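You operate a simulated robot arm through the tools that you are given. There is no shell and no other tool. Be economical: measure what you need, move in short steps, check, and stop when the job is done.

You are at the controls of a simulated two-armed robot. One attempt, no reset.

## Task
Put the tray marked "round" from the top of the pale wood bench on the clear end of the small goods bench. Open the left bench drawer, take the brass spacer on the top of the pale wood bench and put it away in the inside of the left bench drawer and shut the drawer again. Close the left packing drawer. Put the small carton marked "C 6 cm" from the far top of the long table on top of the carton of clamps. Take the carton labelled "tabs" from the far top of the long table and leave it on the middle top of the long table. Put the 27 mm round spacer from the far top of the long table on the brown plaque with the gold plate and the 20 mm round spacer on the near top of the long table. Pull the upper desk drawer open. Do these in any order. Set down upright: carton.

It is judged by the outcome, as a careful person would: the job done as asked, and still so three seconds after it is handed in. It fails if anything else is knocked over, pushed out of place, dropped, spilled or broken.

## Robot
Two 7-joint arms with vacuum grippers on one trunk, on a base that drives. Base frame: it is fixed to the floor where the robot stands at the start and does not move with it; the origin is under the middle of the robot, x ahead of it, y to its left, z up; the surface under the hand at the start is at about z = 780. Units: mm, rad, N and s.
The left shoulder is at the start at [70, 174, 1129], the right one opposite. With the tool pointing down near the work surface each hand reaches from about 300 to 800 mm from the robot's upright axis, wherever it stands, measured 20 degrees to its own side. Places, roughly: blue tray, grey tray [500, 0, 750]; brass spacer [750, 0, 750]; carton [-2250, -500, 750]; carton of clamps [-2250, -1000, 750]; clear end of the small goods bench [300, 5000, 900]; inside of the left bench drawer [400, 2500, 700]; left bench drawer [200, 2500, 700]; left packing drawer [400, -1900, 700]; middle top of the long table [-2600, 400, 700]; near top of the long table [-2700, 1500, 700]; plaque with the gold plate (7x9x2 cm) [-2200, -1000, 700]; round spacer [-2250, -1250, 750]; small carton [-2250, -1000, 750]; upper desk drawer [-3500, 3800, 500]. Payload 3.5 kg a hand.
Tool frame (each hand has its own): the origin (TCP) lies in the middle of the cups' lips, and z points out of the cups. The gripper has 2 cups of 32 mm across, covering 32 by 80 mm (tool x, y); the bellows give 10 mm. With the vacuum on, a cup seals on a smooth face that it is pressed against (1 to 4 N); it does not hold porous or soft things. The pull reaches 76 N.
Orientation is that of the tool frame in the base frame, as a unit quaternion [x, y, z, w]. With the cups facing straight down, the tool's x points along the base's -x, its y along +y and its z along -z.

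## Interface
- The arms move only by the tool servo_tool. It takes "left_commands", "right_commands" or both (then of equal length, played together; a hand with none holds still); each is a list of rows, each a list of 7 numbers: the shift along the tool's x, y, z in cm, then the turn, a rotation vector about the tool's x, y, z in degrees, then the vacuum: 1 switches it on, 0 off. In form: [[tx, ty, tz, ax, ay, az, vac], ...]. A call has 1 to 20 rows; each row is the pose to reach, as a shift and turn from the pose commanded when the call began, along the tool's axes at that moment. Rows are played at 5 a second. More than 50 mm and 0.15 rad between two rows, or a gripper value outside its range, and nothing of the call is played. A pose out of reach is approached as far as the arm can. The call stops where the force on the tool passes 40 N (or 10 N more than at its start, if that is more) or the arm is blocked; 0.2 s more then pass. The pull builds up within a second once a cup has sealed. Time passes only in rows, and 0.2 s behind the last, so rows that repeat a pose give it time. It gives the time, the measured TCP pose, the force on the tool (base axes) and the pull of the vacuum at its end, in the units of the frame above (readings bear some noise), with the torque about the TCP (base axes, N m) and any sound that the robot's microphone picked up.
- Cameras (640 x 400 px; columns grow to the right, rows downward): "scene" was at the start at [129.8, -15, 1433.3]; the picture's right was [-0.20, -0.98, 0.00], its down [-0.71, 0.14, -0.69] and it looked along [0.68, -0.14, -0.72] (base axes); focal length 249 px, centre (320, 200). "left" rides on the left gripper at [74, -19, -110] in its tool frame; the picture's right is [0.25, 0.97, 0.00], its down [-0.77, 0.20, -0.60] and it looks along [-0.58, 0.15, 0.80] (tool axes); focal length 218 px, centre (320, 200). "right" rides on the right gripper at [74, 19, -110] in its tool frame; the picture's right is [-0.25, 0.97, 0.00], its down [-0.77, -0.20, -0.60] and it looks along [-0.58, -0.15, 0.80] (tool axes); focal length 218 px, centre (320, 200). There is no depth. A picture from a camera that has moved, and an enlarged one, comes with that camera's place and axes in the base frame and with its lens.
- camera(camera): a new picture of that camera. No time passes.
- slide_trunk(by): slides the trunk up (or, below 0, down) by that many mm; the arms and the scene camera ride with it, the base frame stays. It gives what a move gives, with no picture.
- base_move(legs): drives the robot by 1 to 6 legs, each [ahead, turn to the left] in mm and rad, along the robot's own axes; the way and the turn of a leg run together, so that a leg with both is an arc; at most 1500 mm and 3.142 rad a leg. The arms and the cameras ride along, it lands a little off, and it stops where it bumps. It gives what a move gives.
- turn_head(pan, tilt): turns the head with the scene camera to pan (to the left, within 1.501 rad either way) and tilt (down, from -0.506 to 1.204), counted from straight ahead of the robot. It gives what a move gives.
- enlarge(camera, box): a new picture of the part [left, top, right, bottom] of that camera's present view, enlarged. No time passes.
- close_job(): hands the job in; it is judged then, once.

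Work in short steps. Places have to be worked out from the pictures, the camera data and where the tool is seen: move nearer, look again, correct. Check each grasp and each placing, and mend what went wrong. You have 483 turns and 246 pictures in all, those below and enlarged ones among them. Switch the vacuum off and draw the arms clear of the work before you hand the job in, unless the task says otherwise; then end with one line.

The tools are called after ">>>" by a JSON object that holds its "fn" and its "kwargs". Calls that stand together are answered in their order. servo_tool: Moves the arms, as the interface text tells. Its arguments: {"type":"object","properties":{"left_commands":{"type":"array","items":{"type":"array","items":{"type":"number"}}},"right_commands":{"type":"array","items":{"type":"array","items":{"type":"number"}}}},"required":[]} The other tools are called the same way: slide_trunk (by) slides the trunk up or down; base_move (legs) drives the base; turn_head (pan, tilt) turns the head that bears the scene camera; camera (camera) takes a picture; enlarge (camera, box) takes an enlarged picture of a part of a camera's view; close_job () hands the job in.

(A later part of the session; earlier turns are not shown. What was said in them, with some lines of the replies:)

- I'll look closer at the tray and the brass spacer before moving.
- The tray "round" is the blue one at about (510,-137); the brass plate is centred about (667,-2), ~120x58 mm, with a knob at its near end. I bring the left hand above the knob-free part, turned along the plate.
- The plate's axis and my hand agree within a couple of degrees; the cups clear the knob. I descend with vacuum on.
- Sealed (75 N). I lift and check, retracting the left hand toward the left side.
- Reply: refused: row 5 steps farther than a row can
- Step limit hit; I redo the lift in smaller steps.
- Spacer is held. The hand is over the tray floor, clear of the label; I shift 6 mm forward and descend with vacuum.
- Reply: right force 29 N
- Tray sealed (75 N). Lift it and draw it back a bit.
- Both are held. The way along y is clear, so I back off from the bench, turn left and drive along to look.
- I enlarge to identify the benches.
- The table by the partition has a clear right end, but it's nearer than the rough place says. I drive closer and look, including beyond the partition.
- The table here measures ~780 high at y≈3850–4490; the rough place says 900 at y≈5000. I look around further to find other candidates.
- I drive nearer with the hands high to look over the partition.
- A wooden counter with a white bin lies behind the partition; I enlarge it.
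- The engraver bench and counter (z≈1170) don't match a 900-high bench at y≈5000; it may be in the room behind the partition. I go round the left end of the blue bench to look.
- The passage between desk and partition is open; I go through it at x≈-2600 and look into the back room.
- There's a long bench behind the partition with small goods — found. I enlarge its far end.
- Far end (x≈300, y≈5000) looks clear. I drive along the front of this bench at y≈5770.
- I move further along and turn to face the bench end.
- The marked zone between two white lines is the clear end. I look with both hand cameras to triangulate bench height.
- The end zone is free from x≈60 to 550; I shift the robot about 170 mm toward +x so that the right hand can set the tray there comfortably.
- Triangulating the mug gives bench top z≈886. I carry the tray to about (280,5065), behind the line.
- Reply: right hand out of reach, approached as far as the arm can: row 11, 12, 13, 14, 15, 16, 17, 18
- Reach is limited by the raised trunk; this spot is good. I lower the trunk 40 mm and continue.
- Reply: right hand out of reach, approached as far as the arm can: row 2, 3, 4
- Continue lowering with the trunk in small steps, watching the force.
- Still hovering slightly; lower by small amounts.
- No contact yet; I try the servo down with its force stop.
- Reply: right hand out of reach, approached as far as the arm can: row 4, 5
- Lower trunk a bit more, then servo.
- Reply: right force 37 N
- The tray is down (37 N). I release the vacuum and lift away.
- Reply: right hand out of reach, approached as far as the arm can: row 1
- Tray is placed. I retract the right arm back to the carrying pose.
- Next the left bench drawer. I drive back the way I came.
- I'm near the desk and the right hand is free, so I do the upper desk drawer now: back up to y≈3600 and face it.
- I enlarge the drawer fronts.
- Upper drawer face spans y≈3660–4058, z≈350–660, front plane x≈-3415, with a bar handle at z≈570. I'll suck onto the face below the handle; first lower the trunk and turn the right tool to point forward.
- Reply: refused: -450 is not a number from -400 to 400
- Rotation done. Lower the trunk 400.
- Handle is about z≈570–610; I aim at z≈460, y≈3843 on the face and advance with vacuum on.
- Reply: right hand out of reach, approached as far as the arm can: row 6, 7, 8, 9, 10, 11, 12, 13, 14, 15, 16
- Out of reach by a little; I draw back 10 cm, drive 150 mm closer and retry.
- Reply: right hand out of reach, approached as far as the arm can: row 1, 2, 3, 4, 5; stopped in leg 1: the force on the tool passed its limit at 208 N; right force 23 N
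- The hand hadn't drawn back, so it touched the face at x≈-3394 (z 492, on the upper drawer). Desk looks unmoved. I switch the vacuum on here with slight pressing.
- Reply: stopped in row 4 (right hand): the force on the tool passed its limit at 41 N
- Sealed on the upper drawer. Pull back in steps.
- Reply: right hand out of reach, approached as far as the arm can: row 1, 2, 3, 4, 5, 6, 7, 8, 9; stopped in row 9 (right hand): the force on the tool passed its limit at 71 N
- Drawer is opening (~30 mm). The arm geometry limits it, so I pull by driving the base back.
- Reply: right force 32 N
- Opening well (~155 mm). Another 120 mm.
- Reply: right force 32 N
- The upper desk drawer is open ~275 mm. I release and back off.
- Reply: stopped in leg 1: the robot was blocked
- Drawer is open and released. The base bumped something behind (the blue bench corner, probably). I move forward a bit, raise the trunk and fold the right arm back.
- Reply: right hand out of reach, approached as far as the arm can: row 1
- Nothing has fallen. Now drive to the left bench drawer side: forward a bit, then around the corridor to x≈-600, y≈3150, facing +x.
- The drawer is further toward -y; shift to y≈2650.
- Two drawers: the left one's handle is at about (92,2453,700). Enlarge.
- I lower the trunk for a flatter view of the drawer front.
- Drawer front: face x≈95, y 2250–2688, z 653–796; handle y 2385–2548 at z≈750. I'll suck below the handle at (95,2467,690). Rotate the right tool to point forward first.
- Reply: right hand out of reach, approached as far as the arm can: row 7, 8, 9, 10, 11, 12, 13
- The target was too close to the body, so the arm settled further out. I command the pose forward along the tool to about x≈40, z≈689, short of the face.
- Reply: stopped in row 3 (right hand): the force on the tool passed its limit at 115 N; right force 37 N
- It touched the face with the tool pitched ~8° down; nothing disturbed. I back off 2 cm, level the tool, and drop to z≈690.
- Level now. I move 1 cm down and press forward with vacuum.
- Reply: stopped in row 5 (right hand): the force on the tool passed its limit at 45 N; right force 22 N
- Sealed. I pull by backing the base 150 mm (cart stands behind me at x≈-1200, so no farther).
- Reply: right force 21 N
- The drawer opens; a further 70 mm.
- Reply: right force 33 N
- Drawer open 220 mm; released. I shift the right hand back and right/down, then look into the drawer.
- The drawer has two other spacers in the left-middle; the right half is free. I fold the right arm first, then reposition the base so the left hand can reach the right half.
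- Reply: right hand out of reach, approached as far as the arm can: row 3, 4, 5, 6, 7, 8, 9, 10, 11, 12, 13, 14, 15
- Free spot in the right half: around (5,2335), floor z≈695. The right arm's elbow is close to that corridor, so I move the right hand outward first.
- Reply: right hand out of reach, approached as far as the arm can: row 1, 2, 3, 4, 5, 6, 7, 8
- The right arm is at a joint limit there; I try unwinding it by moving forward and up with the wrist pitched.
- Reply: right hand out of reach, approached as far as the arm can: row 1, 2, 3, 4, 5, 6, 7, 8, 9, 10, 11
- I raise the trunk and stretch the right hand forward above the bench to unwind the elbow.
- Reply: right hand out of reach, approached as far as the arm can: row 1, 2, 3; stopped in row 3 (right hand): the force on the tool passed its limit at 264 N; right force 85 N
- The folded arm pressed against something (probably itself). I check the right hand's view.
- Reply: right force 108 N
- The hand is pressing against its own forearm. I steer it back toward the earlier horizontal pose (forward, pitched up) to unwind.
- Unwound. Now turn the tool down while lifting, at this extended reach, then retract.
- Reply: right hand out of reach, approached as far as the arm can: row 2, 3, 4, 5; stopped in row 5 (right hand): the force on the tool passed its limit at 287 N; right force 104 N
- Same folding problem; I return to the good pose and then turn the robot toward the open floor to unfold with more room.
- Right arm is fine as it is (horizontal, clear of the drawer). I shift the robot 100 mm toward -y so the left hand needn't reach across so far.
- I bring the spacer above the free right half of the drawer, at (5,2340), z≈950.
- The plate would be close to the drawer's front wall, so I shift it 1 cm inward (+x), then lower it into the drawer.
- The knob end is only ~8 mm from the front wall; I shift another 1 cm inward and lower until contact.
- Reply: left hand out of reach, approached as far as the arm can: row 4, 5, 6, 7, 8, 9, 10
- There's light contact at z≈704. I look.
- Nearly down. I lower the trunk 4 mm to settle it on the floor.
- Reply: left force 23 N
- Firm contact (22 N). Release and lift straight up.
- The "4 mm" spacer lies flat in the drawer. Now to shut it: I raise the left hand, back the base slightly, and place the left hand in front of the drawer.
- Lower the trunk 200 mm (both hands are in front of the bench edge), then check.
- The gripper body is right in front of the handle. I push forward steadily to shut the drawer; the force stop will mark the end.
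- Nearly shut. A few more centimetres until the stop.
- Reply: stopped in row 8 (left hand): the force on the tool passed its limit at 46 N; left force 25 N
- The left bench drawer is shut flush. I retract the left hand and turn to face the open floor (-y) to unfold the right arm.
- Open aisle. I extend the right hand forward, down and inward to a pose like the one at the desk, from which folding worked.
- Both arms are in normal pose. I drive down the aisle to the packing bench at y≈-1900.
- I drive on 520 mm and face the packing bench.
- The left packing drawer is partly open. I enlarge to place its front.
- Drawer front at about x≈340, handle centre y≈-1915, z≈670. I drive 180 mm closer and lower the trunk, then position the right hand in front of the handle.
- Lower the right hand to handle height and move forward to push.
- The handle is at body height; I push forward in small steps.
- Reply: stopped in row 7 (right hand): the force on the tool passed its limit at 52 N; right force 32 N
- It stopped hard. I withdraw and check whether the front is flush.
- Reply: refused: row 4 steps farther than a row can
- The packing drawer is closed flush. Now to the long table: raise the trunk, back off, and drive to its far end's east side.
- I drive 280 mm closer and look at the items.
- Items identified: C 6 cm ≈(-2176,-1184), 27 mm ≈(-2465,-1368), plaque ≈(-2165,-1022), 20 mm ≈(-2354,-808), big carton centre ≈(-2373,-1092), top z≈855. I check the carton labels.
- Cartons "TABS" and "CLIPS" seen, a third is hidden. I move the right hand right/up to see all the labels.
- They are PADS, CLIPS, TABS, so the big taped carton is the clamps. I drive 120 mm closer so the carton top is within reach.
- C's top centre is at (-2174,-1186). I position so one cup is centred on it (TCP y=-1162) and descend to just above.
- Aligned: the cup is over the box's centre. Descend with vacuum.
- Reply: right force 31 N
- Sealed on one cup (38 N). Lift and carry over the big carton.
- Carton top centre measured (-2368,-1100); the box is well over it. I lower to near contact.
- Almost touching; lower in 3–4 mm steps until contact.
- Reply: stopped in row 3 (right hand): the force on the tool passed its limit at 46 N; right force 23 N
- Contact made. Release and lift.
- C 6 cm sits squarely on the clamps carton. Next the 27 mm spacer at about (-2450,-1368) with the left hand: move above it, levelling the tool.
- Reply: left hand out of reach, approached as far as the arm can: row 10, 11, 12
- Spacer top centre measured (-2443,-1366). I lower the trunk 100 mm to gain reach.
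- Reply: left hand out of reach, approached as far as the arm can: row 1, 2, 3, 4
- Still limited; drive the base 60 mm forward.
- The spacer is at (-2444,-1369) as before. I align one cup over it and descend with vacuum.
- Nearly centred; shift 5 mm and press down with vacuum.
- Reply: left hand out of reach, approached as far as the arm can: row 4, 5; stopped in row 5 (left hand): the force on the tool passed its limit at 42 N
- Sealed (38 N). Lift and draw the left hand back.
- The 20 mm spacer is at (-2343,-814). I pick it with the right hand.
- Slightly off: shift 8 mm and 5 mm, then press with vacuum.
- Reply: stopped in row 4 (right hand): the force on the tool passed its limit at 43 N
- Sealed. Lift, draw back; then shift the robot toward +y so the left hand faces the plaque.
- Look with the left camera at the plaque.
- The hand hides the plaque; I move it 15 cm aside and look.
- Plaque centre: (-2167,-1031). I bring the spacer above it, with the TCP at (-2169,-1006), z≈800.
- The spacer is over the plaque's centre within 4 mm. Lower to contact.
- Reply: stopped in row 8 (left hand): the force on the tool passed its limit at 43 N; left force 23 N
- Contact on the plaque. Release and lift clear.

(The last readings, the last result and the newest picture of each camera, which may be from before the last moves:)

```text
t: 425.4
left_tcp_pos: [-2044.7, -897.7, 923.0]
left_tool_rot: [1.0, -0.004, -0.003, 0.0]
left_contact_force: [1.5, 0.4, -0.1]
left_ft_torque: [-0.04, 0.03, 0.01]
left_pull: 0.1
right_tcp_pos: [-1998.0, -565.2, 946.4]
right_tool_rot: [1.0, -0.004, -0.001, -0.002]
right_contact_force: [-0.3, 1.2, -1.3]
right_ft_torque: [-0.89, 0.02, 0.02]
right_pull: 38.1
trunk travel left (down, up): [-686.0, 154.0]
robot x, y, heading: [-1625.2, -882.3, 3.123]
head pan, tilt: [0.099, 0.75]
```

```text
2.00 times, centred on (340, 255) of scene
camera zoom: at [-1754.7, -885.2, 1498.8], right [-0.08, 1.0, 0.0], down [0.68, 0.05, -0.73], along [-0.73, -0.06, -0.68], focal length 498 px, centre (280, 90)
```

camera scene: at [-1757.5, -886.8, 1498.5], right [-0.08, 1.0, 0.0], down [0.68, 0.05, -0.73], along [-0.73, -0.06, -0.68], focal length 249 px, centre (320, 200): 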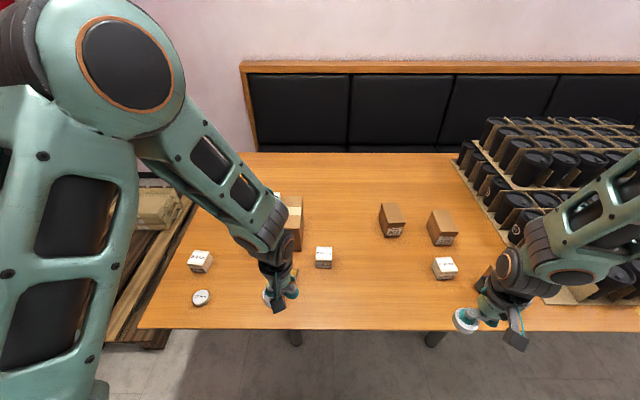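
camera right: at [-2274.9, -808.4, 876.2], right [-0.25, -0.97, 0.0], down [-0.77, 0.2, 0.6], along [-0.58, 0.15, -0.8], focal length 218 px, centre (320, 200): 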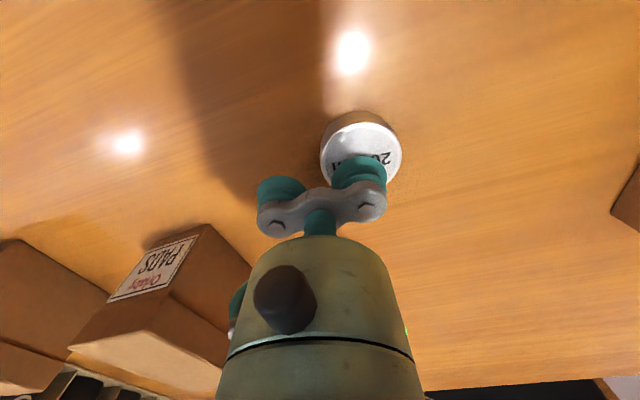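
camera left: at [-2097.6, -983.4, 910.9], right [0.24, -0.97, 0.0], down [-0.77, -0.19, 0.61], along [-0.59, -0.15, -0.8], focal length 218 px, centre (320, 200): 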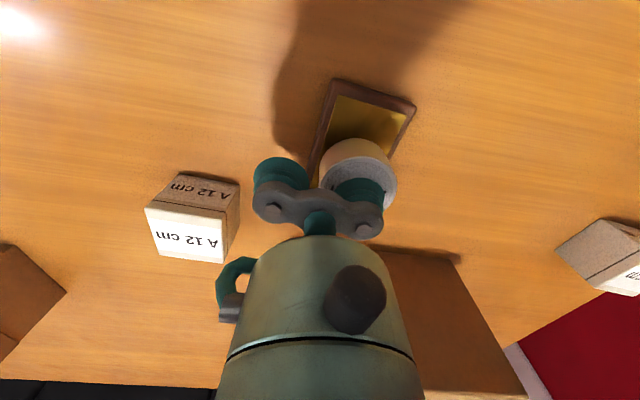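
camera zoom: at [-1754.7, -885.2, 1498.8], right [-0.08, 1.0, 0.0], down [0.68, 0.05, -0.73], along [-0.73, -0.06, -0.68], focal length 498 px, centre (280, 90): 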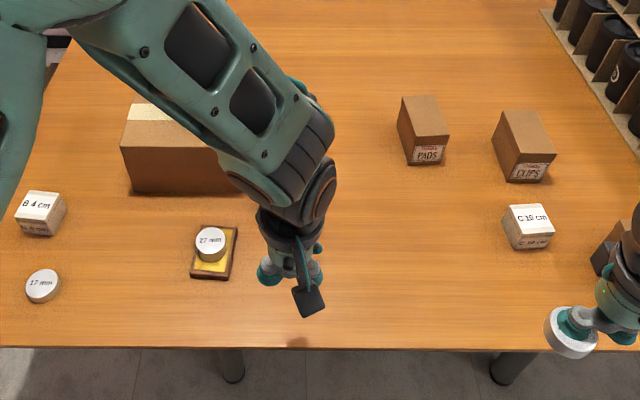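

27 mm is on the plaque. Next TABS at about (-2160,-370): shift the robot ~600 mm toward +y.

>>> {"fn": "base_move", "kwargs": {"legs": [[-220, 0], [0, -1.56], [620, 0], [0, 1.571], [200, 0]]}}

>>> {"fn": "turn_head", "kwargs": {"pan": 0.15, "tilt": 0.75}}

>>> {"fn": "camera", "kwargs": {"camera": "scene"}}

>>> {"fn": "camera", "kwargs": {"camera": "left"}}

```text
t: 439.1
left_tcp_pos: [-1960.9, -205.9, 922.2]
left_tool_rot: [0.998, -0.065, -0.003, -0.002]
left_contact_force: [0.3, -0.1, 0.0]
left_ft_torque: [0.02, -0.02, 0.01]
left_pull: 0.0
right_tcp_pos: [-1875.0, 118.8, 947.0]
right_tool_rot: [0.998, -0.064, 0.0, -0.003]
right_contact_force: [-0.1, -1.0, -1.8]
right_ft_torque: [-0.87, 0.12, 0.0]
right_pull: 37.6
trunk travel left (down, up): [-686.0, 154.0]
robot x, y, heading: [-1541.4, -239.3, 3.0]
head pan, tilt: [0.099, 0.75]
```

```text
t: 439.7
left_tcp_pos: [-1962.1, -206.5, 922.0]
left_tool_rot: [0.998, -0.064, -0.003, -0.001]
left_contact_force: [0.1, 0.1, 0.1]
left_ft_torque: [-0.02, -0.05, -0.01]
left_pull: 0.0
right_tcp_pos: [-1876.1, 118.3, 946.9]
right_tool_rot: [0.998, -0.063, -0.001, -0.003]
right_contact_force: [-0.2, -0.1, -0.6]
right_ft_torque: [-0.88, 0.14, 0.01]
right_pull: 37.8
trunk travel left (down, up): [-686.0, 154.0]
robot x, y, heading: [-1540.6, -242.1, 2.999]
head pan, tilt: [0.15, 0.75]
```

```text
116 pictures are left
camera scene: at [-1673.6, -232.5, 1498.5], right [-0.01, 1.0, 0.0], down [0.68, 0.01, -0.73], along [-0.73, -0.01, -0.68], focal length 249 px, centre (320, 200)
```

scene: 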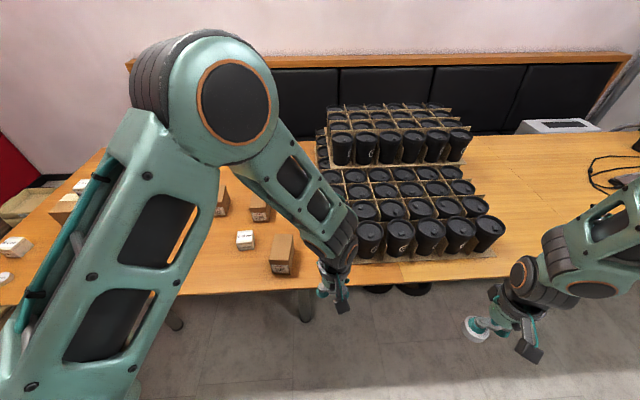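

```text
115 pictures are left
camera left: at [-1886.3, -195.9, 1032.4], right [0.13, -0.99, 0.0], down [-0.79, -0.1, 0.61], along [-0.6, -0.08, -0.79], focal length 218 px, centre (320, 200)
```

left: 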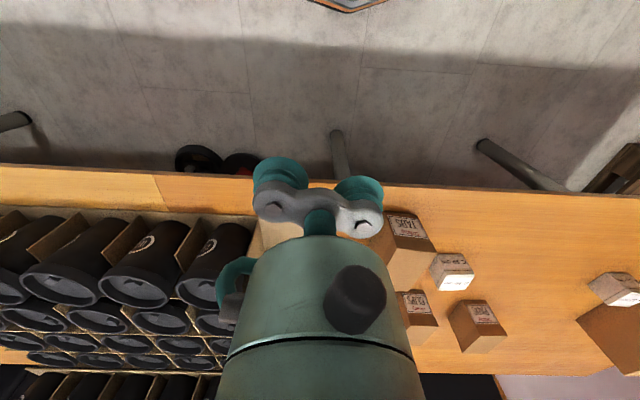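

I straighten the heading and drive 80 mm closer.

>>> {"fn": "base_move", "kwargs": {"legs": [[0, 0.14], [80, 0]]}}

>>> {"fn": "camera", "kwargs": {"camera": "scene"}}

>>> {"fn": "enlarge", "kwargs": {"camera": "scene", "box": [200, 170, 360, 300]}}

```text
t: 441.4
left_tcp_pos: [-2040.4, -265.4, 924.0]
left_tool_rot: [1.0, 0.007, -0.003, 0.0]
left_contact_force: [0.1, -0.2, -0.6]
left_ft_torque: [0.02, -0.01, 0.01]
left_pull: 0.0
right_tcp_pos: [-2002.3, 66.5, 946.4]
right_tool_rot: [1.0, 0.005, 0.001, -0.003]
right_contact_force: [-1.1, -1.1, -1.2]
right_ft_torque: [-0.9, -0.02, -0.01]
right_pull: 38.2
trunk travel left (down, up): [-686.0, 154.0]
robot x, y, heading: [-1621.6, -238.1, 3.139]
head pan, tilt: [0.15, 0.75]
```

```text
114 pictures are left
camera scene: at [-1751.3, -252.2, 1498.8], right [-0.15, 0.99, 0.0], down [0.67, 0.1, -0.73], along [-0.72, -0.11, -0.68], focal length 249 px, centre (320, 200)
```

scene: 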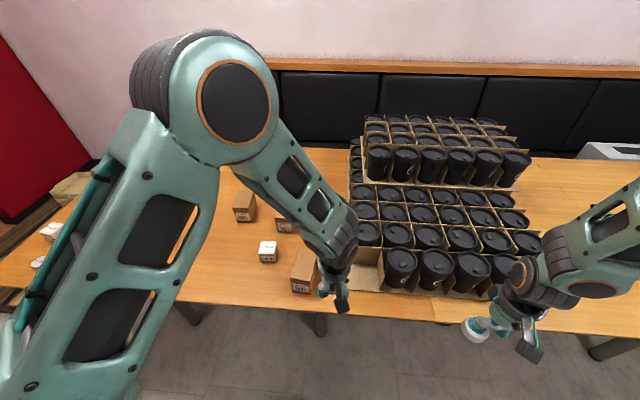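

```text
3.08 times, centred on (280, 235) of scene
camera zoom: at [-1751.3, -252.2, 1498.8], right [-0.15, 0.99, 0.0], down [0.67, 0.1, -0.73], along [-0.72, -0.11, -0.68], focal length 766 px, centre (443, 92)
```

zoom: 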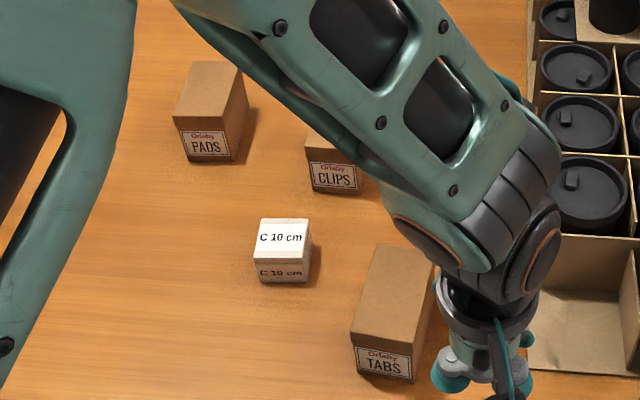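

TABS top: x -2233…-2125, y -407…-338, z≈803; centre (-2179,-371). I turn the left hand 88° and bring it above.

>>> {"fn": "servo_tool", "kwargs": {"left_commands": [[-1.3, 1, 0, 0, 0, 8, 0], [-2.6, 2, 0, 0, 0, 16, 0], [-3.9, 3, 0, 0, 0, 24, 0], [-5.2, 4, 0, 0, 0, 32, 0], [-6.5, 5, 0, 0, 0, 40, 0], [-7.8, 6, 0, 0, 0, 48, 0], [-9.1, 7, 0, 0, 0, 56, 0], [-10.4, 8, 0, 0, 0, 64, 0], [-11.7, 9, 1, 0, 0, 72, 0], [-13, 10, 3, 0, 0, 80, 0], [-13.9, 10.6, 5, 0, 0, 88, 0], [-13.9, 10.6, 6, 0, 0, 88, 0]]}}

>>> {"fn": "camera", "kwargs": {"camera": "left"}}

```text
t: 444.0
left_tcp_pos: [-2180.6, -373.3, 862.6]
left_tool_rot: [0.723, -0.691, -0.001, 0.001]
left_contact_force: [1.2, 0.2, 0.3]
left_ft_torque: [0.0, 0.02, -0.01]
left_pull: 0.1
right_tcp_pos: [-2003.4, 67.2, 946.5]
right_tool_rot: [1.0, 0.005, 0.0, -0.003]
right_contact_force: [-0.7, 0.7, -1.1]
right_ft_torque: [-0.93, -0.03, 0.0]
right_pull: 37.7
trunk travel left (down, up): [-686.0, 154.0]
robot x, y, heading: [-1622.8, -240.0, 3.143]
head pan, tilt: [0.15, 0.75]
```

```text
112 pictures are left
camera left: at [-2158.5, -445.8, 972.5], right [-0.96, -0.3, 0.0], down [-0.23, 0.76, 0.61], along [-0.18, 0.58, -0.8], focal length 218 px, centre (320, 200)
```

left: 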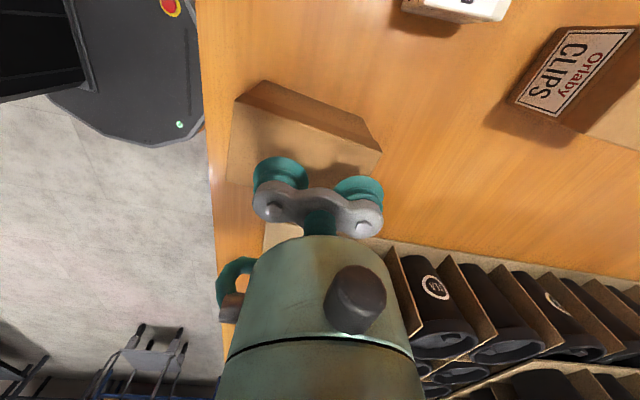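

The hand view suggests the carton is ~15 mm more toward +y; I enlarge to decide.

>>> {"fn": "enlarge", "kwargs": {"camera": "left", "box": [200, 60, 420, 260]}}

>>> {"fn": "enlarge", "kwargs": {"camera": "scene", "box": [230, 200, 370, 310]}}

```text
2.00 times, centred on (310, 160) of left
camera zoom: at [-2158.5, -445.8, 972.5], right [-0.96, -0.3, 0.0], down [-0.23, 0.76, 0.61], along [-0.18, 0.58, -0.8], focal length 436 px, centre (340, 280)
```

zoom: 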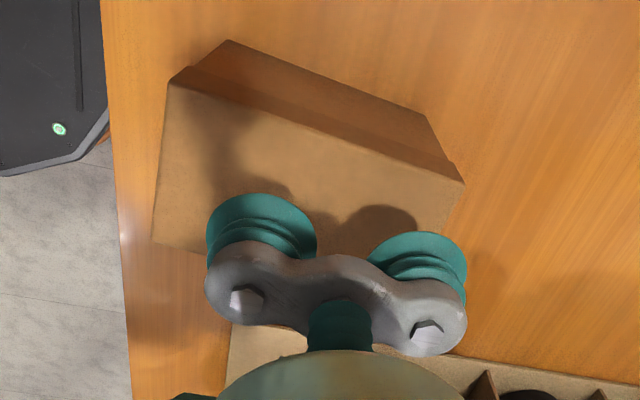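

```text
3.64 times, centred on (300, 255) of scene
camera zoom: at [-1752.1, -251.2, 1498.7], right [-0.15, 0.99, 0.0], down [0.67, 0.1, -0.73], along [-0.72, -0.11, -0.68], focal length 905 px, centre (393, 0)
```

zoom: 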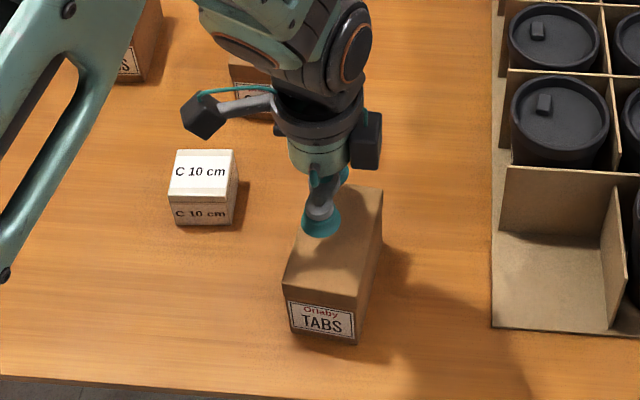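

Combining both views: top z≈815, centre ≈(-2172,-363). I shift 1 cm and descend with vacuum.

>>> {"fn": "servo_tool", "kwargs": {"left_commands": [[-1, -0.9, 1, 0, 0, 0, 0], [-1, -0.9, 2.8, 0, 0, 0, 1], [-1, -0.9, 3.6, 0, 0, 0, 1], [-1, -0.9, 4.2, 0, 0, 0, 1], [-1, -0.9, 4.7, 0, 0, 0, 1], [-1, -0.9, 5.2, 0, 0, 0, 1], [-1, -0.9, 5.7, 0, 0, 0, 1], [-1, -0.9, 6.2, 0, 0, 0, 1], [-1, -0.9, 6.2, 0, 0, 0, 1]]}}

```text
t: 445.1
left_tcp_pos: [-2174.2, -362.5, 823.0]
left_tool_rot: [0.723, -0.691, -0.006, 0.004]
left_contact_force: [8.7, 2.4, 22.9]
left_ft_torque: [-0.14, -0.48, 0.11]
left_pull: 75.1
right_tcp_pos: [-1998.7, 68.2, 946.1]
right_tool_rot: [1.0, 0.006, -0.001, -0.002]
right_contact_force: [0.0, 0.4, -0.7]
right_ft_torque: [-0.89, 0.0, 0.01]
right_pull: 37.7
trunk travel left (down, up): [-686.0, 154.0]
robot x, y, heading: [-1619.6, -242.9, 3.143]
head pan, tilt: [0.15, 0.75]
stopped in row 5 (left hand): the force on the tool passed its limit at 47 N (the readings are from after the stop); the commanded pose is now the measured one
```

Both cups sealed (75 N), top z≈823. Lift and draw back.

>>> {"fn": "servo_tool", "kwargs": {"left_commands": [[0, 0, -2, 0, 0, 0, 1], [0, 0, -5, 0, 0, 0, 1], [0, 0, -9, 0, 0, 0, 1], [0, 0, -13, 0, 0, 0, 1], [0, 0, -16, 0, 0, 0, 1], [0, -3, -18, 0, 0, 0, 1], [0, -7, -18, 0, 0, 0, 1], [0, -11, -18, 0, 0, 0, 1], [0, -15, -18, 0, 0, 0, 1], [0, -15, -18, 0, 0, 0, 1]]}}

>>> {"fn": "turn_head", "kwargs": {"pan": -0.6, "tilt": 0.6}}

>>> {"fn": "camera", "kwargs": {"camera": "scene"}}

```text
t: 447.3
left_tcp_pos: [-2029.1, -357.2, 1002.1]
left_tool_rot: [0.73, -0.684, -0.014, -0.007]
left_contact_force: [-0.5, 0.4, -1.6]
left_ft_torque: [0.03, 0.0, 0.03]
left_pull: 75.4
right_tcp_pos: [-2002.6, 68.3, 946.3]
right_tool_rot: [1.0, 0.007, 0.0, -0.003]
right_contact_force: [0.6, 0.0, -0.9]
right_ft_torque: [-0.88, 0.0, 0.02]
right_pull: 38.3
trunk travel left (down, up): [-686.0, 154.0]
robot x, y, heading: [-1617.4, -241.3, 3.141]
head pan, tilt: [0.15, 0.75]
```

```text
t: 448.4
left_tcp_pos: [-2028.5, -354.7, 1003.6]
left_tool_rot: [0.727, -0.687, -0.016, -0.006]
left_contact_force: [-0.6, 0.1, -2.8]
left_ft_torque: [0.0, -0.01, 0.01]
left_pull: 75.2
right_tcp_pos: [-2002.8, 67.4, 945.8]
right_tool_rot: [1.0, 0.005, -0.001, -0.002]
right_contact_force: [-0.2, 0.6, -0.7]
right_ft_torque: [-0.93, 0.0, 0.02]
right_pull: 37.8
trunk travel left (down, up): [-686.0, 154.0]
robot x, y, heading: [-1622.4, -237.9, 3.141]
head pan, tilt: [-0.6, 0.6]
```

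```text
109 pictures are left
camera scene: at [-1743.5, -189.0, 1511.5], right [0.57, 0.82, 0.0], down [0.47, -0.32, -0.82], along [-0.68, 0.47, -0.57], focal length 249 px, centre (320, 200)
```

scene: 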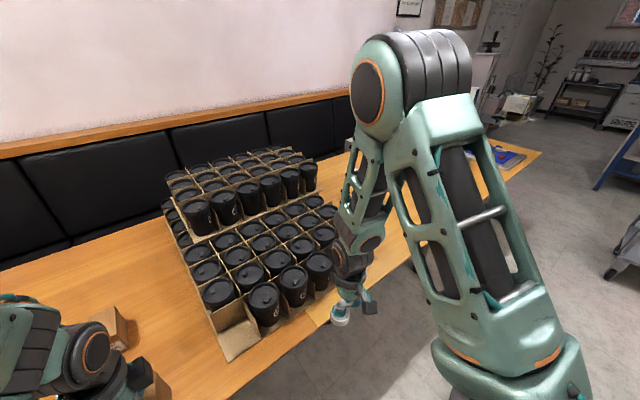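

Move along to the table's middle (y≈450) and look.

>>> {"fn": "base_move", "kwargs": {"legs": [[-240, 0], [0, -1.571], [850, 0], [0, 1.571]]}}

>>> {"fn": "turn_head", "kwargs": {"pan": 0, "tilt": 0.6}}

>>> {"fn": "camera", "kwargs": {"camera": "scene"}}

```text
t: 462.3
left_tcp_pos: [-1738.2, 525.7, 1003.1]
left_tool_rot: [0.722, -0.692, -0.016, -0.007]
left_contact_force: [0.0, 0.0, -2.0]
left_ft_torque: [0.01, 0.0, -0.01]
left_pull: 75.1
right_tcp_pos: [-1703.8, 947.3, 946.0]
right_tool_rot: [1.0, -0.003, 0.0, -0.002]
right_contact_force: [0.3, 0.0, -0.8]
right_ft_torque: [-0.88, 0.0, 0.02]
right_pull: 37.7
trunk travel left (down, up): [-686.0, 154.0]
robot x, y, heading: [-1326.1, 633.2, 3.125]
head pan, tilt: [-0.6, 0.6]
```

```text
t: 463.3
left_tcp_pos: [-1738.9, 526.0, 1004.0]
left_tool_rot: [0.722, -0.691, -0.018, -0.009]
left_contact_force: [-0.1, -0.2, -2.7]
left_ft_torque: [0.01, -0.03, 0.02]
left_pull: 75.4
right_tcp_pos: [-1705.0, 948.1, 946.2]
right_tool_rot: [1.0, -0.003, 0.0, -0.002]
right_contact_force: [-0.1, 0.6, -0.6]
right_ft_torque: [-0.92, 0.02, 0.0]
right_pull: 37.6
trunk travel left (down, up): [-686.0, 154.0]
robot x, y, heading: [-1325.7, 631.9, 3.125]
head pan, tilt: [0.0, 0.6]
```

```text
108 pictures are left
camera scene: at [-1467.3, 637.1, 1511.5], right [0.02, 1.0, 0.0], down [0.56, -0.01, -0.82], along [-0.82, 0.02, -0.57], focal length 249 px, centre (320, 200)
```

scene: 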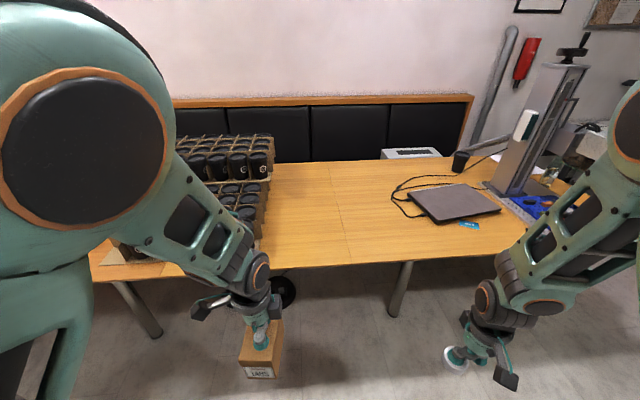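

The middle section is clear between the cup rack (y<≈405) and the seam (y≈775). I drive forward 260 and set TABS at about (-2220,550).

>>> {"fn": "base_move", "kwargs": {"legs": [[260, 0]]}}

>>> {"fn": "servo_tool", "kwargs": {"left_commands": [[0, 4, 0, 0, 0, 0, 1], [0, 8, 0, 0, 0, 0, 1], [-1, 12, 0, 0, 0, 0, 1], [-2, 16, 2, 0, 0, 0, 1], [-2, 20, 4, 0, 0, 0, 1], [-2, 22, 8, 0, 0, 0, 1], [-2, 22, 11, 0, 0, 0, 1], [-2, 22, 14, 0, 0, 0, 1], [-2, 22, 14, 0, 0, 0, 1]]}}

>>> {"fn": "camera", "kwargs": {"camera": "scene"}}

>>> {"fn": "camera", "kwargs": {"camera": "left"}}

```text
t: 465.1
left_tcp_pos: [-1996.0, 532.1, 1005.1]
left_tool_rot: [0.721, -0.692, -0.018, -0.009]
left_contact_force: [-0.3, 0.1, -1.8]
left_ft_torque: [-0.04, 0.01, -0.01]
left_pull: 75.4
right_tcp_pos: [-1960.7, 956.9, 946.1]
right_tool_rot: [1.0, -0.006, 0.0, -0.002]
right_contact_force: [0.6, 1.0, -0.3]
right_ft_torque: [-0.87, 0.02, -0.03]
right_pull: 37.6
trunk travel left (down, up): [-686.0, 154.0]
robot x, y, heading: [-1583.3, 637.5, 3.122]
head pan, tilt: [0.0, 0.6]
```

```text
t: 467.1
left_tcp_pos: [-2220.6, 550.6, 867.3]
left_tool_rot: [0.721, -0.693, -0.018, -0.009]
left_contact_force: [0.0, 0.8, -2.3]
left_ft_torque: [0.0, 0.01, 0.0]
left_pull: 75.1
right_tcp_pos: [-1960.5, 955.9, 946.0]
right_tool_rot: [1.0, -0.006, 0.0, -0.003]
right_contact_force: [-0.3, 0.0, -0.9]
right_ft_torque: [-0.94, 0.01, 0.02]
right_pull: 37.9
trunk travel left (down, up): [-686.0, 154.0]
robot x, y, heading: [-1586.0, 636.5, 3.116]
head pan, tilt: [0.0, 0.6]
```

```text
107 pictures are left
camera scene: at [-1724.5, 643.4, 1511.5], right [0.02, 1.0, 0.0], down [0.56, -0.01, -0.83], along [-0.82, 0.02, -0.56], focal length 249 px, centre (320, 200)
```

scene: 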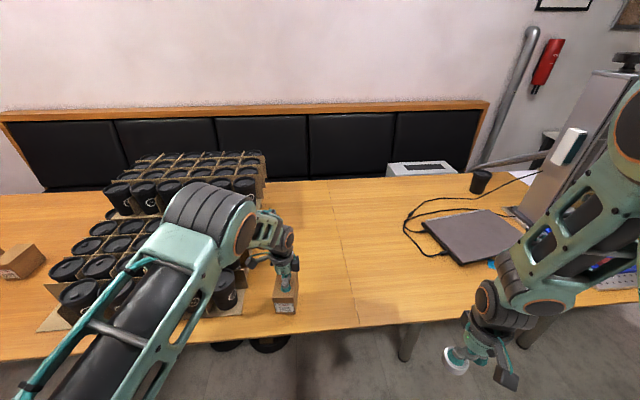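

```text
106 pictures are left
camera left: at [-2196.7, 474.1, 975.2], right [-0.96, -0.29, 0.0], down [-0.22, 0.74, 0.64], along [-0.19, 0.61, -0.77], focal length 218 px, centre (320, 200)
```

left: 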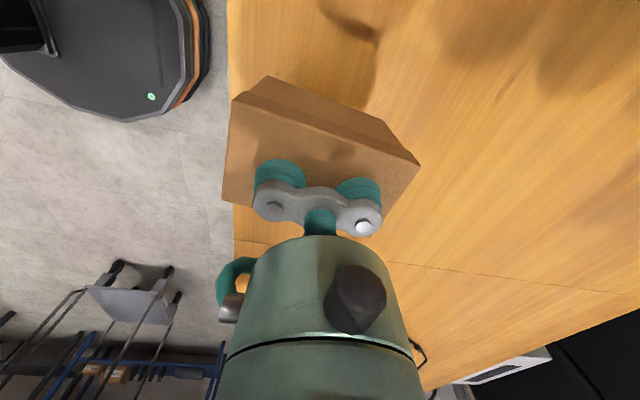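

Spot is free and on the middle table. Lower to contact.

>>> {"fn": "servo_tool", "kwargs": {"left_commands": [[0, 0, 2, 0, 0, 0, 1], [0, 0, 3, 0, 0, 0, 1], [0, 0, 3.6, 0, 0, 0, 1], [0, 0, 4, 0, 0, 0, 1], [0, 0, 4.4, 0, 0, 0, 1], [0, 0, 4.8, 0, 0, 0, 1], [0, 0, 5.2, 0, 0, 0, 1]]}}

```text
t: 468.7
left_tcp_pos: [-2222.1, 554.5, 824.4]
left_tool_rot: [0.72, -0.694, -0.023, -0.005]
left_contact_force: [7.4, 4.3, 26.8]
left_ft_torque: [-0.65, -0.48, 0.34]
left_pull: 75.7
right_tcp_pos: [-1958.8, 956.4, 947.1]
right_tool_rot: [1.0, -0.006, -0.001, -0.002]
right_contact_force: [0.4, 0.5, -0.6]
right_ft_torque: [-0.89, -0.01, -0.04]
right_pull: 37.1
trunk travel left (down, up): [-686.0, 154.0]
robot x, y, heading: [-1586.0, 641.7, 3.116]
head pan, tilt: [0.0, 0.6]
stopped in row 7 (left hand): the force on the tool passed its limit at 44 N (the readings are from after the stop); the commanded pose is now the measured one
```

Set down. Release and lift.

>>> {"fn": "servo_tool", "kwargs": {"left_commands": [[0, 0, -0.2, 0, 0, 0, 0], [0, 0, -0.2, 0, 0, 0, 0], [0, 0, -0.2, 0, 0, 0, 0], [0, 0, -0.2, 0, 0, 0, 0], [0, 0, -1, 0, 0, 0, 0], [0, 0, -4, 0, 0, 0, 0], [0, 0, -8, 0, 0, 0, 0], [0, 0, -12, 0, 0, 0, 0], [0, -3, -15, 0, 0, 0, 0], [0, -7, -17, 0, 0, 0, 0], [0, -11, -17, 0, 0, 0, 0], [0, -15, -17, 0, 0, 0, 0]]}}

>>> {"fn": "camera", "kwargs": {"camera": "scene"}}

```text
t: 471.3
left_tcp_pos: [-2047.1, 542.2, 910.2]
left_tool_rot: [0.734, -0.673, 0.043, -0.085]
left_contact_force: [-0.3, -1.1, 0.0]
left_ft_torque: [0.0, 0.01, 0.01]
left_pull: 0.0
right_tcp_pos: [-1960.5, 957.0, 946.3]
right_tool_rot: [1.0, -0.006, 0.0, -0.002]
right_contact_force: [-0.4, 0.0, -1.5]
right_ft_torque: [-0.88, -0.02, 0.0]
right_pull: 37.6
trunk travel left (down, up): [-686.0, 154.0]
robot x, y, heading: [-1587.7, 638.0, 3.114]
head pan, tilt: [0.0, 0.6]
stopped in row 12 (left hand): the arm was blocked; the commanded pose is now the measured one
```

```text
105 pictures are left
camera scene: at [-1724.4, 644.3, 1511.5], right [0.03, 1.0, 0.0], down [0.56, -0.02, -0.83], along [-0.82, 0.02, -0.56], focal length 249 px, centre (320, 200)
```

scene: 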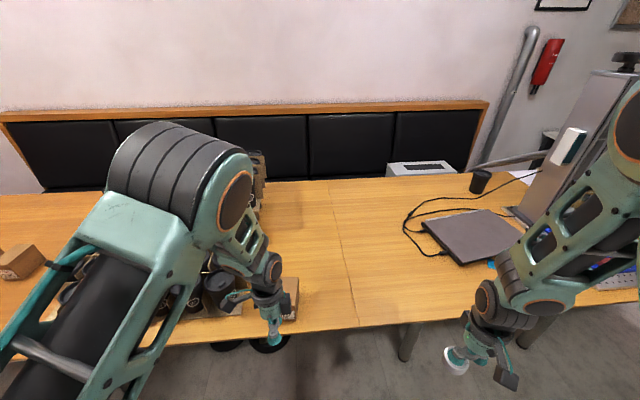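

The retreat ended with the arm blocked at a slight tilt. I check TABS with the left camera.

>>> {"fn": "camera", "kwargs": {"camera": "left"}}

>>> {"fn": "enlarge", "kwargs": {"camera": "scene", "box": [180, 200, 340, 360]}}

```text
104 pictures are left
camera left: at [-2041.9, 464.2, 1018.8], right [-0.93, -0.33, -0.19], down [-0.38, 0.71, 0.6], along [-0.06, 0.62, -0.78], focal length 218 px, centre (320, 200)
```

left: 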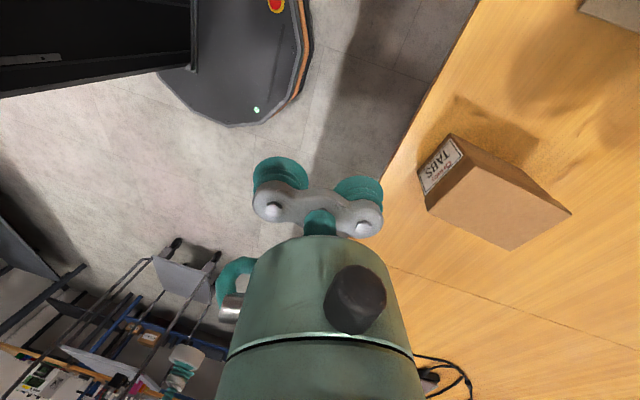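

```text
2.50 times, centred on (260, 280) of scene
camera zoom: at [-1724.4, 644.3, 1511.5], right [0.03, 1.0, 0.0], down [0.56, -0.02, -0.83], along [-0.82, 0.02, -0.56], focal length 622 px, centre (470, 0)
```

zoom: 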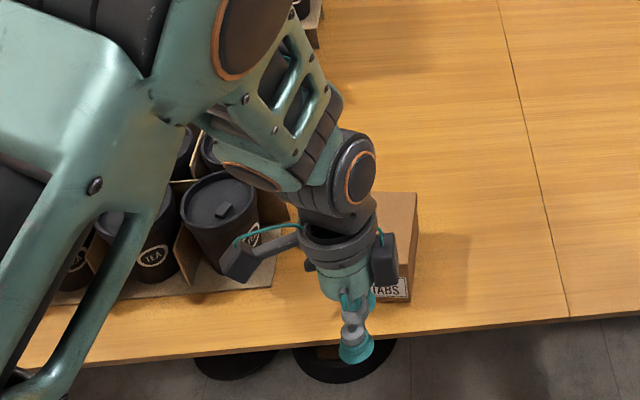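

TABS stands upright. I back off and drive along to the near part of the table for the 20 mm spacer.

>>> {"fn": "base_move", "kwargs": {"legs": [[-300, 0], [0, -1.56], [850, 0], [0, 1.571]]}}

>>> {"fn": "turn_head", "kwargs": {"pan": -0.2, "tilt": 0.6}}

>>> {"fn": "camera", "kwargs": {"camera": "scene"}}

```text
t: 485.1
left_tcp_pos: [-1696.6, 1402.5, 910.6]
left_tool_rot: [0.718, -0.689, 0.045, -0.085]
left_contact_force: [0.3, -0.4, 0.2]
left_ft_torque: [-0.02, 0.0, 0.0]
left_pull: 0.1
right_tcp_pos: [-1591.7, 1809.8, 945.7]
right_tool_rot: [1.0, -0.028, 0.0, -0.003]
right_contact_force: [0.0, 0.5, -1.5]
right_ft_torque: [-0.89, 0.08, 0.04]
right_pull: 38.5
trunk travel left (down, up): [-686.0, 154.0]
robot x, y, heading: [-1230.0, 1477.3, 3.072]
head pan, tilt: [0.0, 0.6]
```

```text
t: 485.9
left_tcp_pos: [-1696.6, 1402.6, 911.5]
left_tool_rot: [0.718, -0.689, 0.044, -0.086]
left_contact_force: [0.1, -0.7, -0.2]
left_ft_torque: [0.0, -0.01, 0.01]
left_pull: 0.0
right_tcp_pos: [-1591.0, 1810.9, 944.9]
right_tool_rot: [1.0, -0.027, 0.0, -0.003]
right_contact_force: [0.9, 0.5, -0.8]
right_ft_torque: [-0.86, 0.05, -0.02]
right_pull: 37.6
trunk travel left (down, up): [-686.0, 154.0]
robot x, y, heading: [-1234.4, 1478.0, 3.071]
head pan, tilt: [-0.201, 0.6]
```

```text
102 pictures are left
camera scene: at [-1366.5, 1505.8, 1511.5], right [0.27, 0.96, 0.0], down [0.54, -0.15, -0.82], along [-0.8, 0.22, -0.57], focal length 249 px, centre (320, 200)
```

scene: 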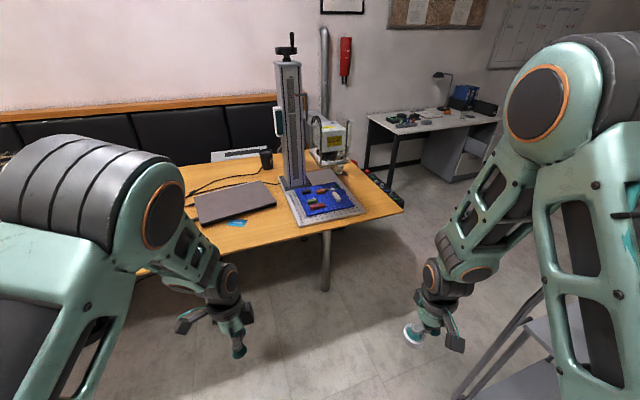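

I straighten and drive nearer, keeping clear of the cart on the right.

>>> {"fn": "base_move", "kwargs": {"legs": [[0, 0.07], [400, 0]]}}

>>> {"fn": "turn_head", "kwargs": {"pan": -0.05, "tilt": 0.7}}

>>> {"fn": "camera", "kwargs": {"camera": "scene"}}

```text
t: 488.9
left_tcp_pos: [-2095.6, 1369.3, 911.3]
left_tool_rot: [0.742, -0.663, 0.042, -0.087]
left_contact_force: [0.2, 0.2, -0.8]
left_ft_torque: [-0.01, -0.02, 0.0]
left_pull: 0.0
right_tcp_pos: [-2020.4, 1784.3, 947.2]
right_tool_rot: [1.0, 0.009, 0.0, -0.003]
right_contact_force: [-0.3, 0.1, -0.5]
right_ft_torque: [-0.84, -0.01, 0.01]
right_pull: 37.4
trunk travel left (down, up): [-686.0, 154.0]
robot x, y, heading: [-1638.8, 1476.3, -3.139]
head pan, tilt: [-0.201, 0.6]
```

```text
t: 489.6
left_tcp_pos: [-2096.5, 1368.0, 911.4]
left_tool_rot: [0.743, -0.662, 0.041, -0.087]
left_contact_force: [-0.3, 0.1, 0.0]
left_ft_torque: [-0.02, -0.01, -0.01]
left_pull: 0.1
right_tcp_pos: [-2021.9, 1785.4, 945.7]
right_tool_rot: [1.0, 0.008, 0.0, -0.003]
right_contact_force: [0.9, -0.7, -0.1]
right_ft_torque: [-0.89, -0.03, 0.02]
right_pull: 37.7
trunk travel left (down, up): [-686.0, 154.0]
robot x, y, heading: [-1636.1, 1476.0, -3.139]
head pan, tilt: [-0.051, 0.7]
```

```text
101 pictures are left
camera scene: at [-1772.7, 1482.4, 1502.8], right [0.05, 1.0, 0.0], down [0.64, -0.03, -0.76], along [-0.76, 0.04, -0.64], focal length 249 px, centre (320, 200)
```

scene: 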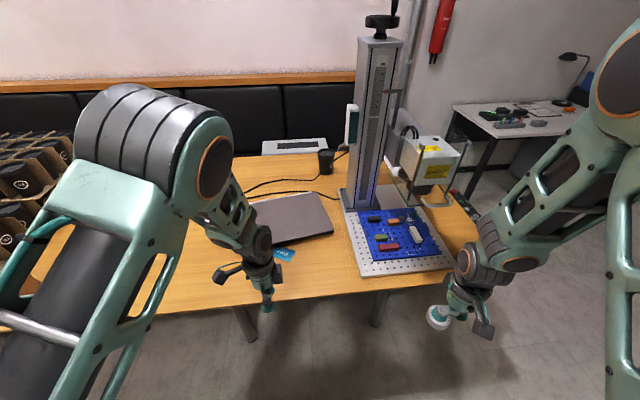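

Free spot at about (-2290,1510) between laptop and machine. I bring the right hand there (TCP y=1534).

>>> {"fn": "servo_tool", "kwargs": {"right_commands": [[0, 4.2, 0, 0, 0, 0, 1], [0, 8.4, 0, 0, 0, 0, 1], [0, 12.6, 0, 0, 0, 0, 1], [0, 16.8, 0, 0, 0, 0, 1], [-2, 20, 0, 0, 0, 0, 1], [-5, 23, 0, 0, 0, 0, 1], [-9, 24.5, 0, 0, 0, 0, 1], [-13, 25.1, 0, 0, 0, 0, 1], [-17, 25.1, 0, 0, 0, 0, 1], [-21, 25.1, 1, 0, 0, 0, 1], [-25, 25.1, 3, 0, 0, 0, 1], [-26.8, 25.1, 6, 0, 0, 0, 1], [-26.8, 25.1, 10, 0, 0, 0, 1], [-26.8, 25.1, 13, 0, 0, 0, 1], [-26.8, 25.1, 13, 0, 0, 0, 1]]}}

>>> {"fn": "camera", "kwargs": {"camera": "right"}}

>>> {"fn": "camera", "kwargs": {"camera": "scene"}}

```text
t: 492.8
left_tcp_pos: [-2096.6, 1368.7, 910.8]
left_tool_rot: [0.743, -0.663, 0.041, -0.087]
left_contact_force: [0.6, -0.2, 0.5]
left_ft_torque: [-0.01, 0.01, -0.04]
left_pull: 0.1
right_tcp_pos: [-2283.9, 1530.7, 814.9]
right_tool_rot: [1.0, 0.008, -0.001, -0.002]
right_contact_force: [0.2, -0.5, -1.2]
right_ft_torque: [-0.87, -0.01, 0.0]
right_pull: 37.8
trunk travel left (down, up): [-686.0, 154.0]
robot x, y, heading: [-1637.5, 1478.2, -3.134]
head pan, tilt: [-0.051, 0.7]
```

```text
100 pictures are left
camera right: at [-2210.4, 1513.8, 925.8], right [-0.24, -0.97, 0.0], down [-0.77, 0.19, 0.61], along [-0.59, 0.15, -0.8], focal length 218 px, centre (320, 200)
```

right: 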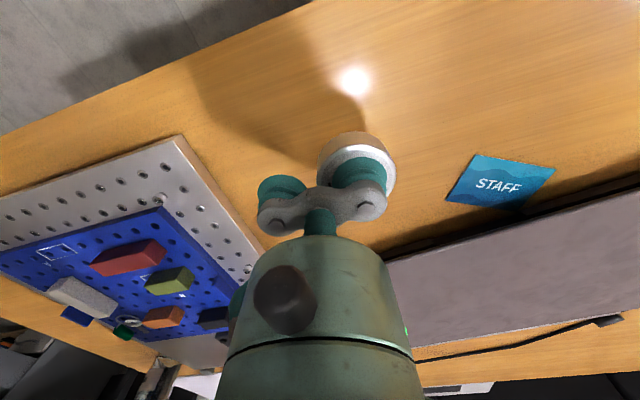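

```text
99 pictures are left
camera scene: at [-1771.5, 1482.3, 1502.9], right [0.05, 1.0, 0.0], down [0.64, -0.03, -0.77], along [-0.76, 0.04, -0.64], focal length 249 px, centre (320, 200)
```

scene: 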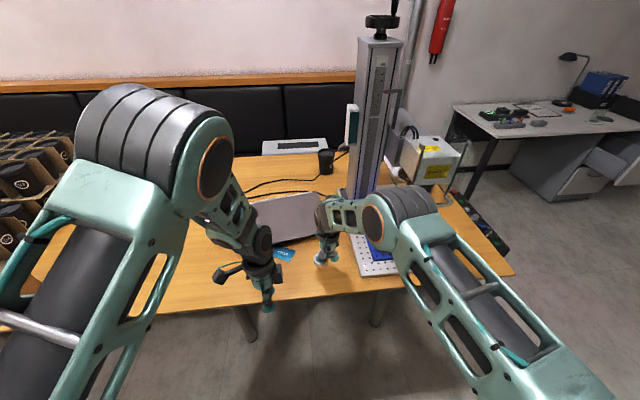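

Clear beneath. Lower to contact.

>>> {"fn": "servo_tool", "kwargs": {"right_commands": [[0, 0, 3, 0, 0, 0, 1], [0, 0, 5, 0, 0, 0, 1], [0, 0, 5.8, 0, 0, 0, 1], [0, 0, 6.2, 0, 0, 0, 1], [0, 0, 6.6, 0, 0, 0, 1], [0, 0, 7, 0, 0, 0, 1], [0, 0, 7.4, 0, 0, 0, 1], [0, 0, 7.8, 0, 0, 0, 1]]}}

```text
t: 494.2
left_tcp_pos: [-2094.0, 1367.9, 912.1]
left_tool_rot: [0.743, -0.662, 0.039, -0.087]
left_contact_force: [-0.3, -0.2, 0.0]
left_ft_torque: [0.01, 0.0, 0.0]
left_pull: 0.1
right_tcp_pos: [-2285.6, 1529.1, 748.8]
right_tool_rot: [1.0, 0.008, -0.005, -0.002]
right_contact_force: [7.8, 1.2, 19.3]
right_ft_torque: [-0.99, -0.12, 0.05]
right_pull: 37.8
trunk travel left (down, up): [-686.0, 154.0]
robot x, y, heading: [-1638.5, 1476.1, -3.14]
head pan, tilt: [-0.051, 0.7]
stopped in row 7 (right hand): the force on the tool passed its limit at 43 N (the readings are from after the stop); the commanded pose is now the measured one
```

Down. Release, lift and withdraw.

>>> {"fn": "servo_tool", "kwargs": {"right_commands": [[0, 0, -0.2, 0, 0, 0, 0], [0, 0, -0.2, 0, 0, 0, 0], [0, 0, -0.2, 0, 0, 0, 0], [0, 0, -0.2, 0, 0, 0, 0], [0, 0, -1, 0, 0, 0, 0], [0, 0, -4, 0, 0, 0, 0], [0, 0, -8, 0, 0, 0, 0], [0, 0, -12, 0, 0, 0, 0], [0, 0, -16, 0, 0, 0, 0], [4, -1, -18, 0, 0, 0, 0], [8, -3, -18, 0, 0, 0, 0], [12, -5, -18, 0, 0, 0, 0], [16, -8, -18, 0, 0, 0, 0], [20, -11, -18, 0, 0, 0, 0]]}}

>>> {"fn": "camera", "kwargs": {"camera": "scene"}}

```text
t: 497.2
left_tcp_pos: [-2095.1, 1368.8, 912.7]
left_tool_rot: [0.743, -0.662, 0.041, -0.087]
left_contact_force: [0.3, -0.1, -0.5]
left_ft_torque: [0.02, -0.01, 0.01]
left_pull: 0.0
right_tcp_pos: [-2085.8, 1641.1, 922.7]
right_tool_rot: [1.0, 0.007, -0.003, -0.002]
right_contact_force: [0.1, 0.7, 0.5]
right_ft_torque: [0.0, 0.04, 0.01]
right_pull: 0.0
trunk travel left (down, up): [-686.0, 154.0]
robot x, y, heading: [-1635.0, 1479.0, -3.134]
head pan, tilt: [-0.051, 0.7]
```

```text
98 pictures are left
camera scene: at [-1771.3, 1484.0, 1502.9], right [0.05, 1.0, 0.0], down [0.64, -0.03, -0.77], along [-0.76, 0.04, -0.64], focal length 249 px, centre (320, 200)
```

scene: 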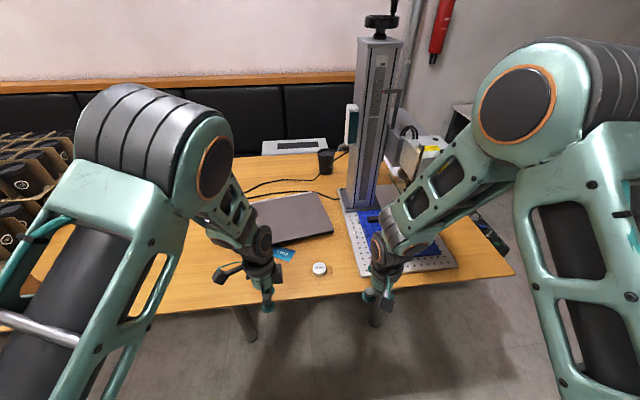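

All placed. I back off from the table and take a last look at the middle and far parts.

>>> {"fn": "base_move", "kwargs": {"legs": [[-350, 0]]}}

>>> {"fn": "turn_head", "kwargs": {"pan": 0.8, "tilt": 0.35}}

>>> {"fn": "camera", "kwargs": {"camera": "scene"}}

```text
t: 499.5
left_tcp_pos: [-1746.1, 1371.7, 911.6]
left_tool_rot: [0.739, -0.667, 0.041, -0.087]
left_contact_force: [-0.2, -1.2, 0.5]
left_ft_torque: [0.01, -0.02, 0.03]
left_pull: 0.0
right_tcp_pos: [-1732.8, 1643.0, 922.9]
right_tool_rot: [1.0, 0.002, -0.003, -0.002]
right_contact_force: [-0.5, -1.0, 0.2]
right_ft_torque: [0.02, -0.01, -0.01]
right_pull: 0.0
trunk travel left (down, up): [-686.0, 154.0]
robot x, y, heading: [-1285.7, 1480.0, 3.132]
head pan, tilt: [-0.051, 0.7]
```

```text
t: 500.7
left_tcp_pos: [-1744.4, 1372.1, 910.1]
left_tool_rot: [0.739, -0.667, 0.041, -0.086]
left_contact_force: [0.6, 0.2, 0.4]
left_ft_torque: [-0.02, -0.01, 0.0]
left_pull: 0.0
right_tcp_pos: [-1731.1, 1643.9, 921.3]
right_tool_rot: [1.0, 0.003, -0.004, -0.002]
right_contact_force: [-0.4, 1.0, 1.2]
right_ft_torque: [-0.04, 0.01, 0.02]
right_pull: 0.0
trunk travel left (down, up): [-686.0, 154.0]
robot x, y, heading: [-1285.2, 1476.7, 3.133]
head pan, tilt: [0.799, 0.351]
```

```text
97 pictures are left
camera scene: at [-1400.4, 1411.8, 1534.3], right [-0.71, 0.7, 0.0], down [0.24, 0.24, -0.94], along [-0.66, -0.67, -0.34], focal length 249 px, centre (320, 200)
```

scene: 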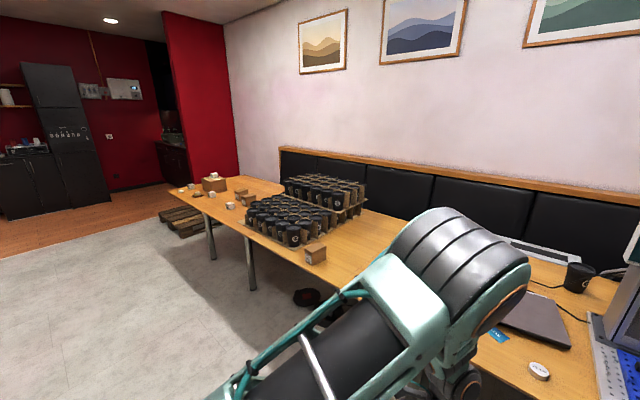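

Everything stands where it should: TABS is upright on the middle, the small carton is on the clamps carton, and the 20 mm spacer is on the near top. The vacuum is off and the arms are clear of the work, so I hand the job in.

>>> {"fn": "close_job", "kwargs": {}}

```text
The job is handed in.
```

I did every item on the list and handed the job in; the tray, set down at about (245, 5083) just behind the white line at the clear end, is the one placement I'm unsure of, because the rough position given was nearer (300, 5000).
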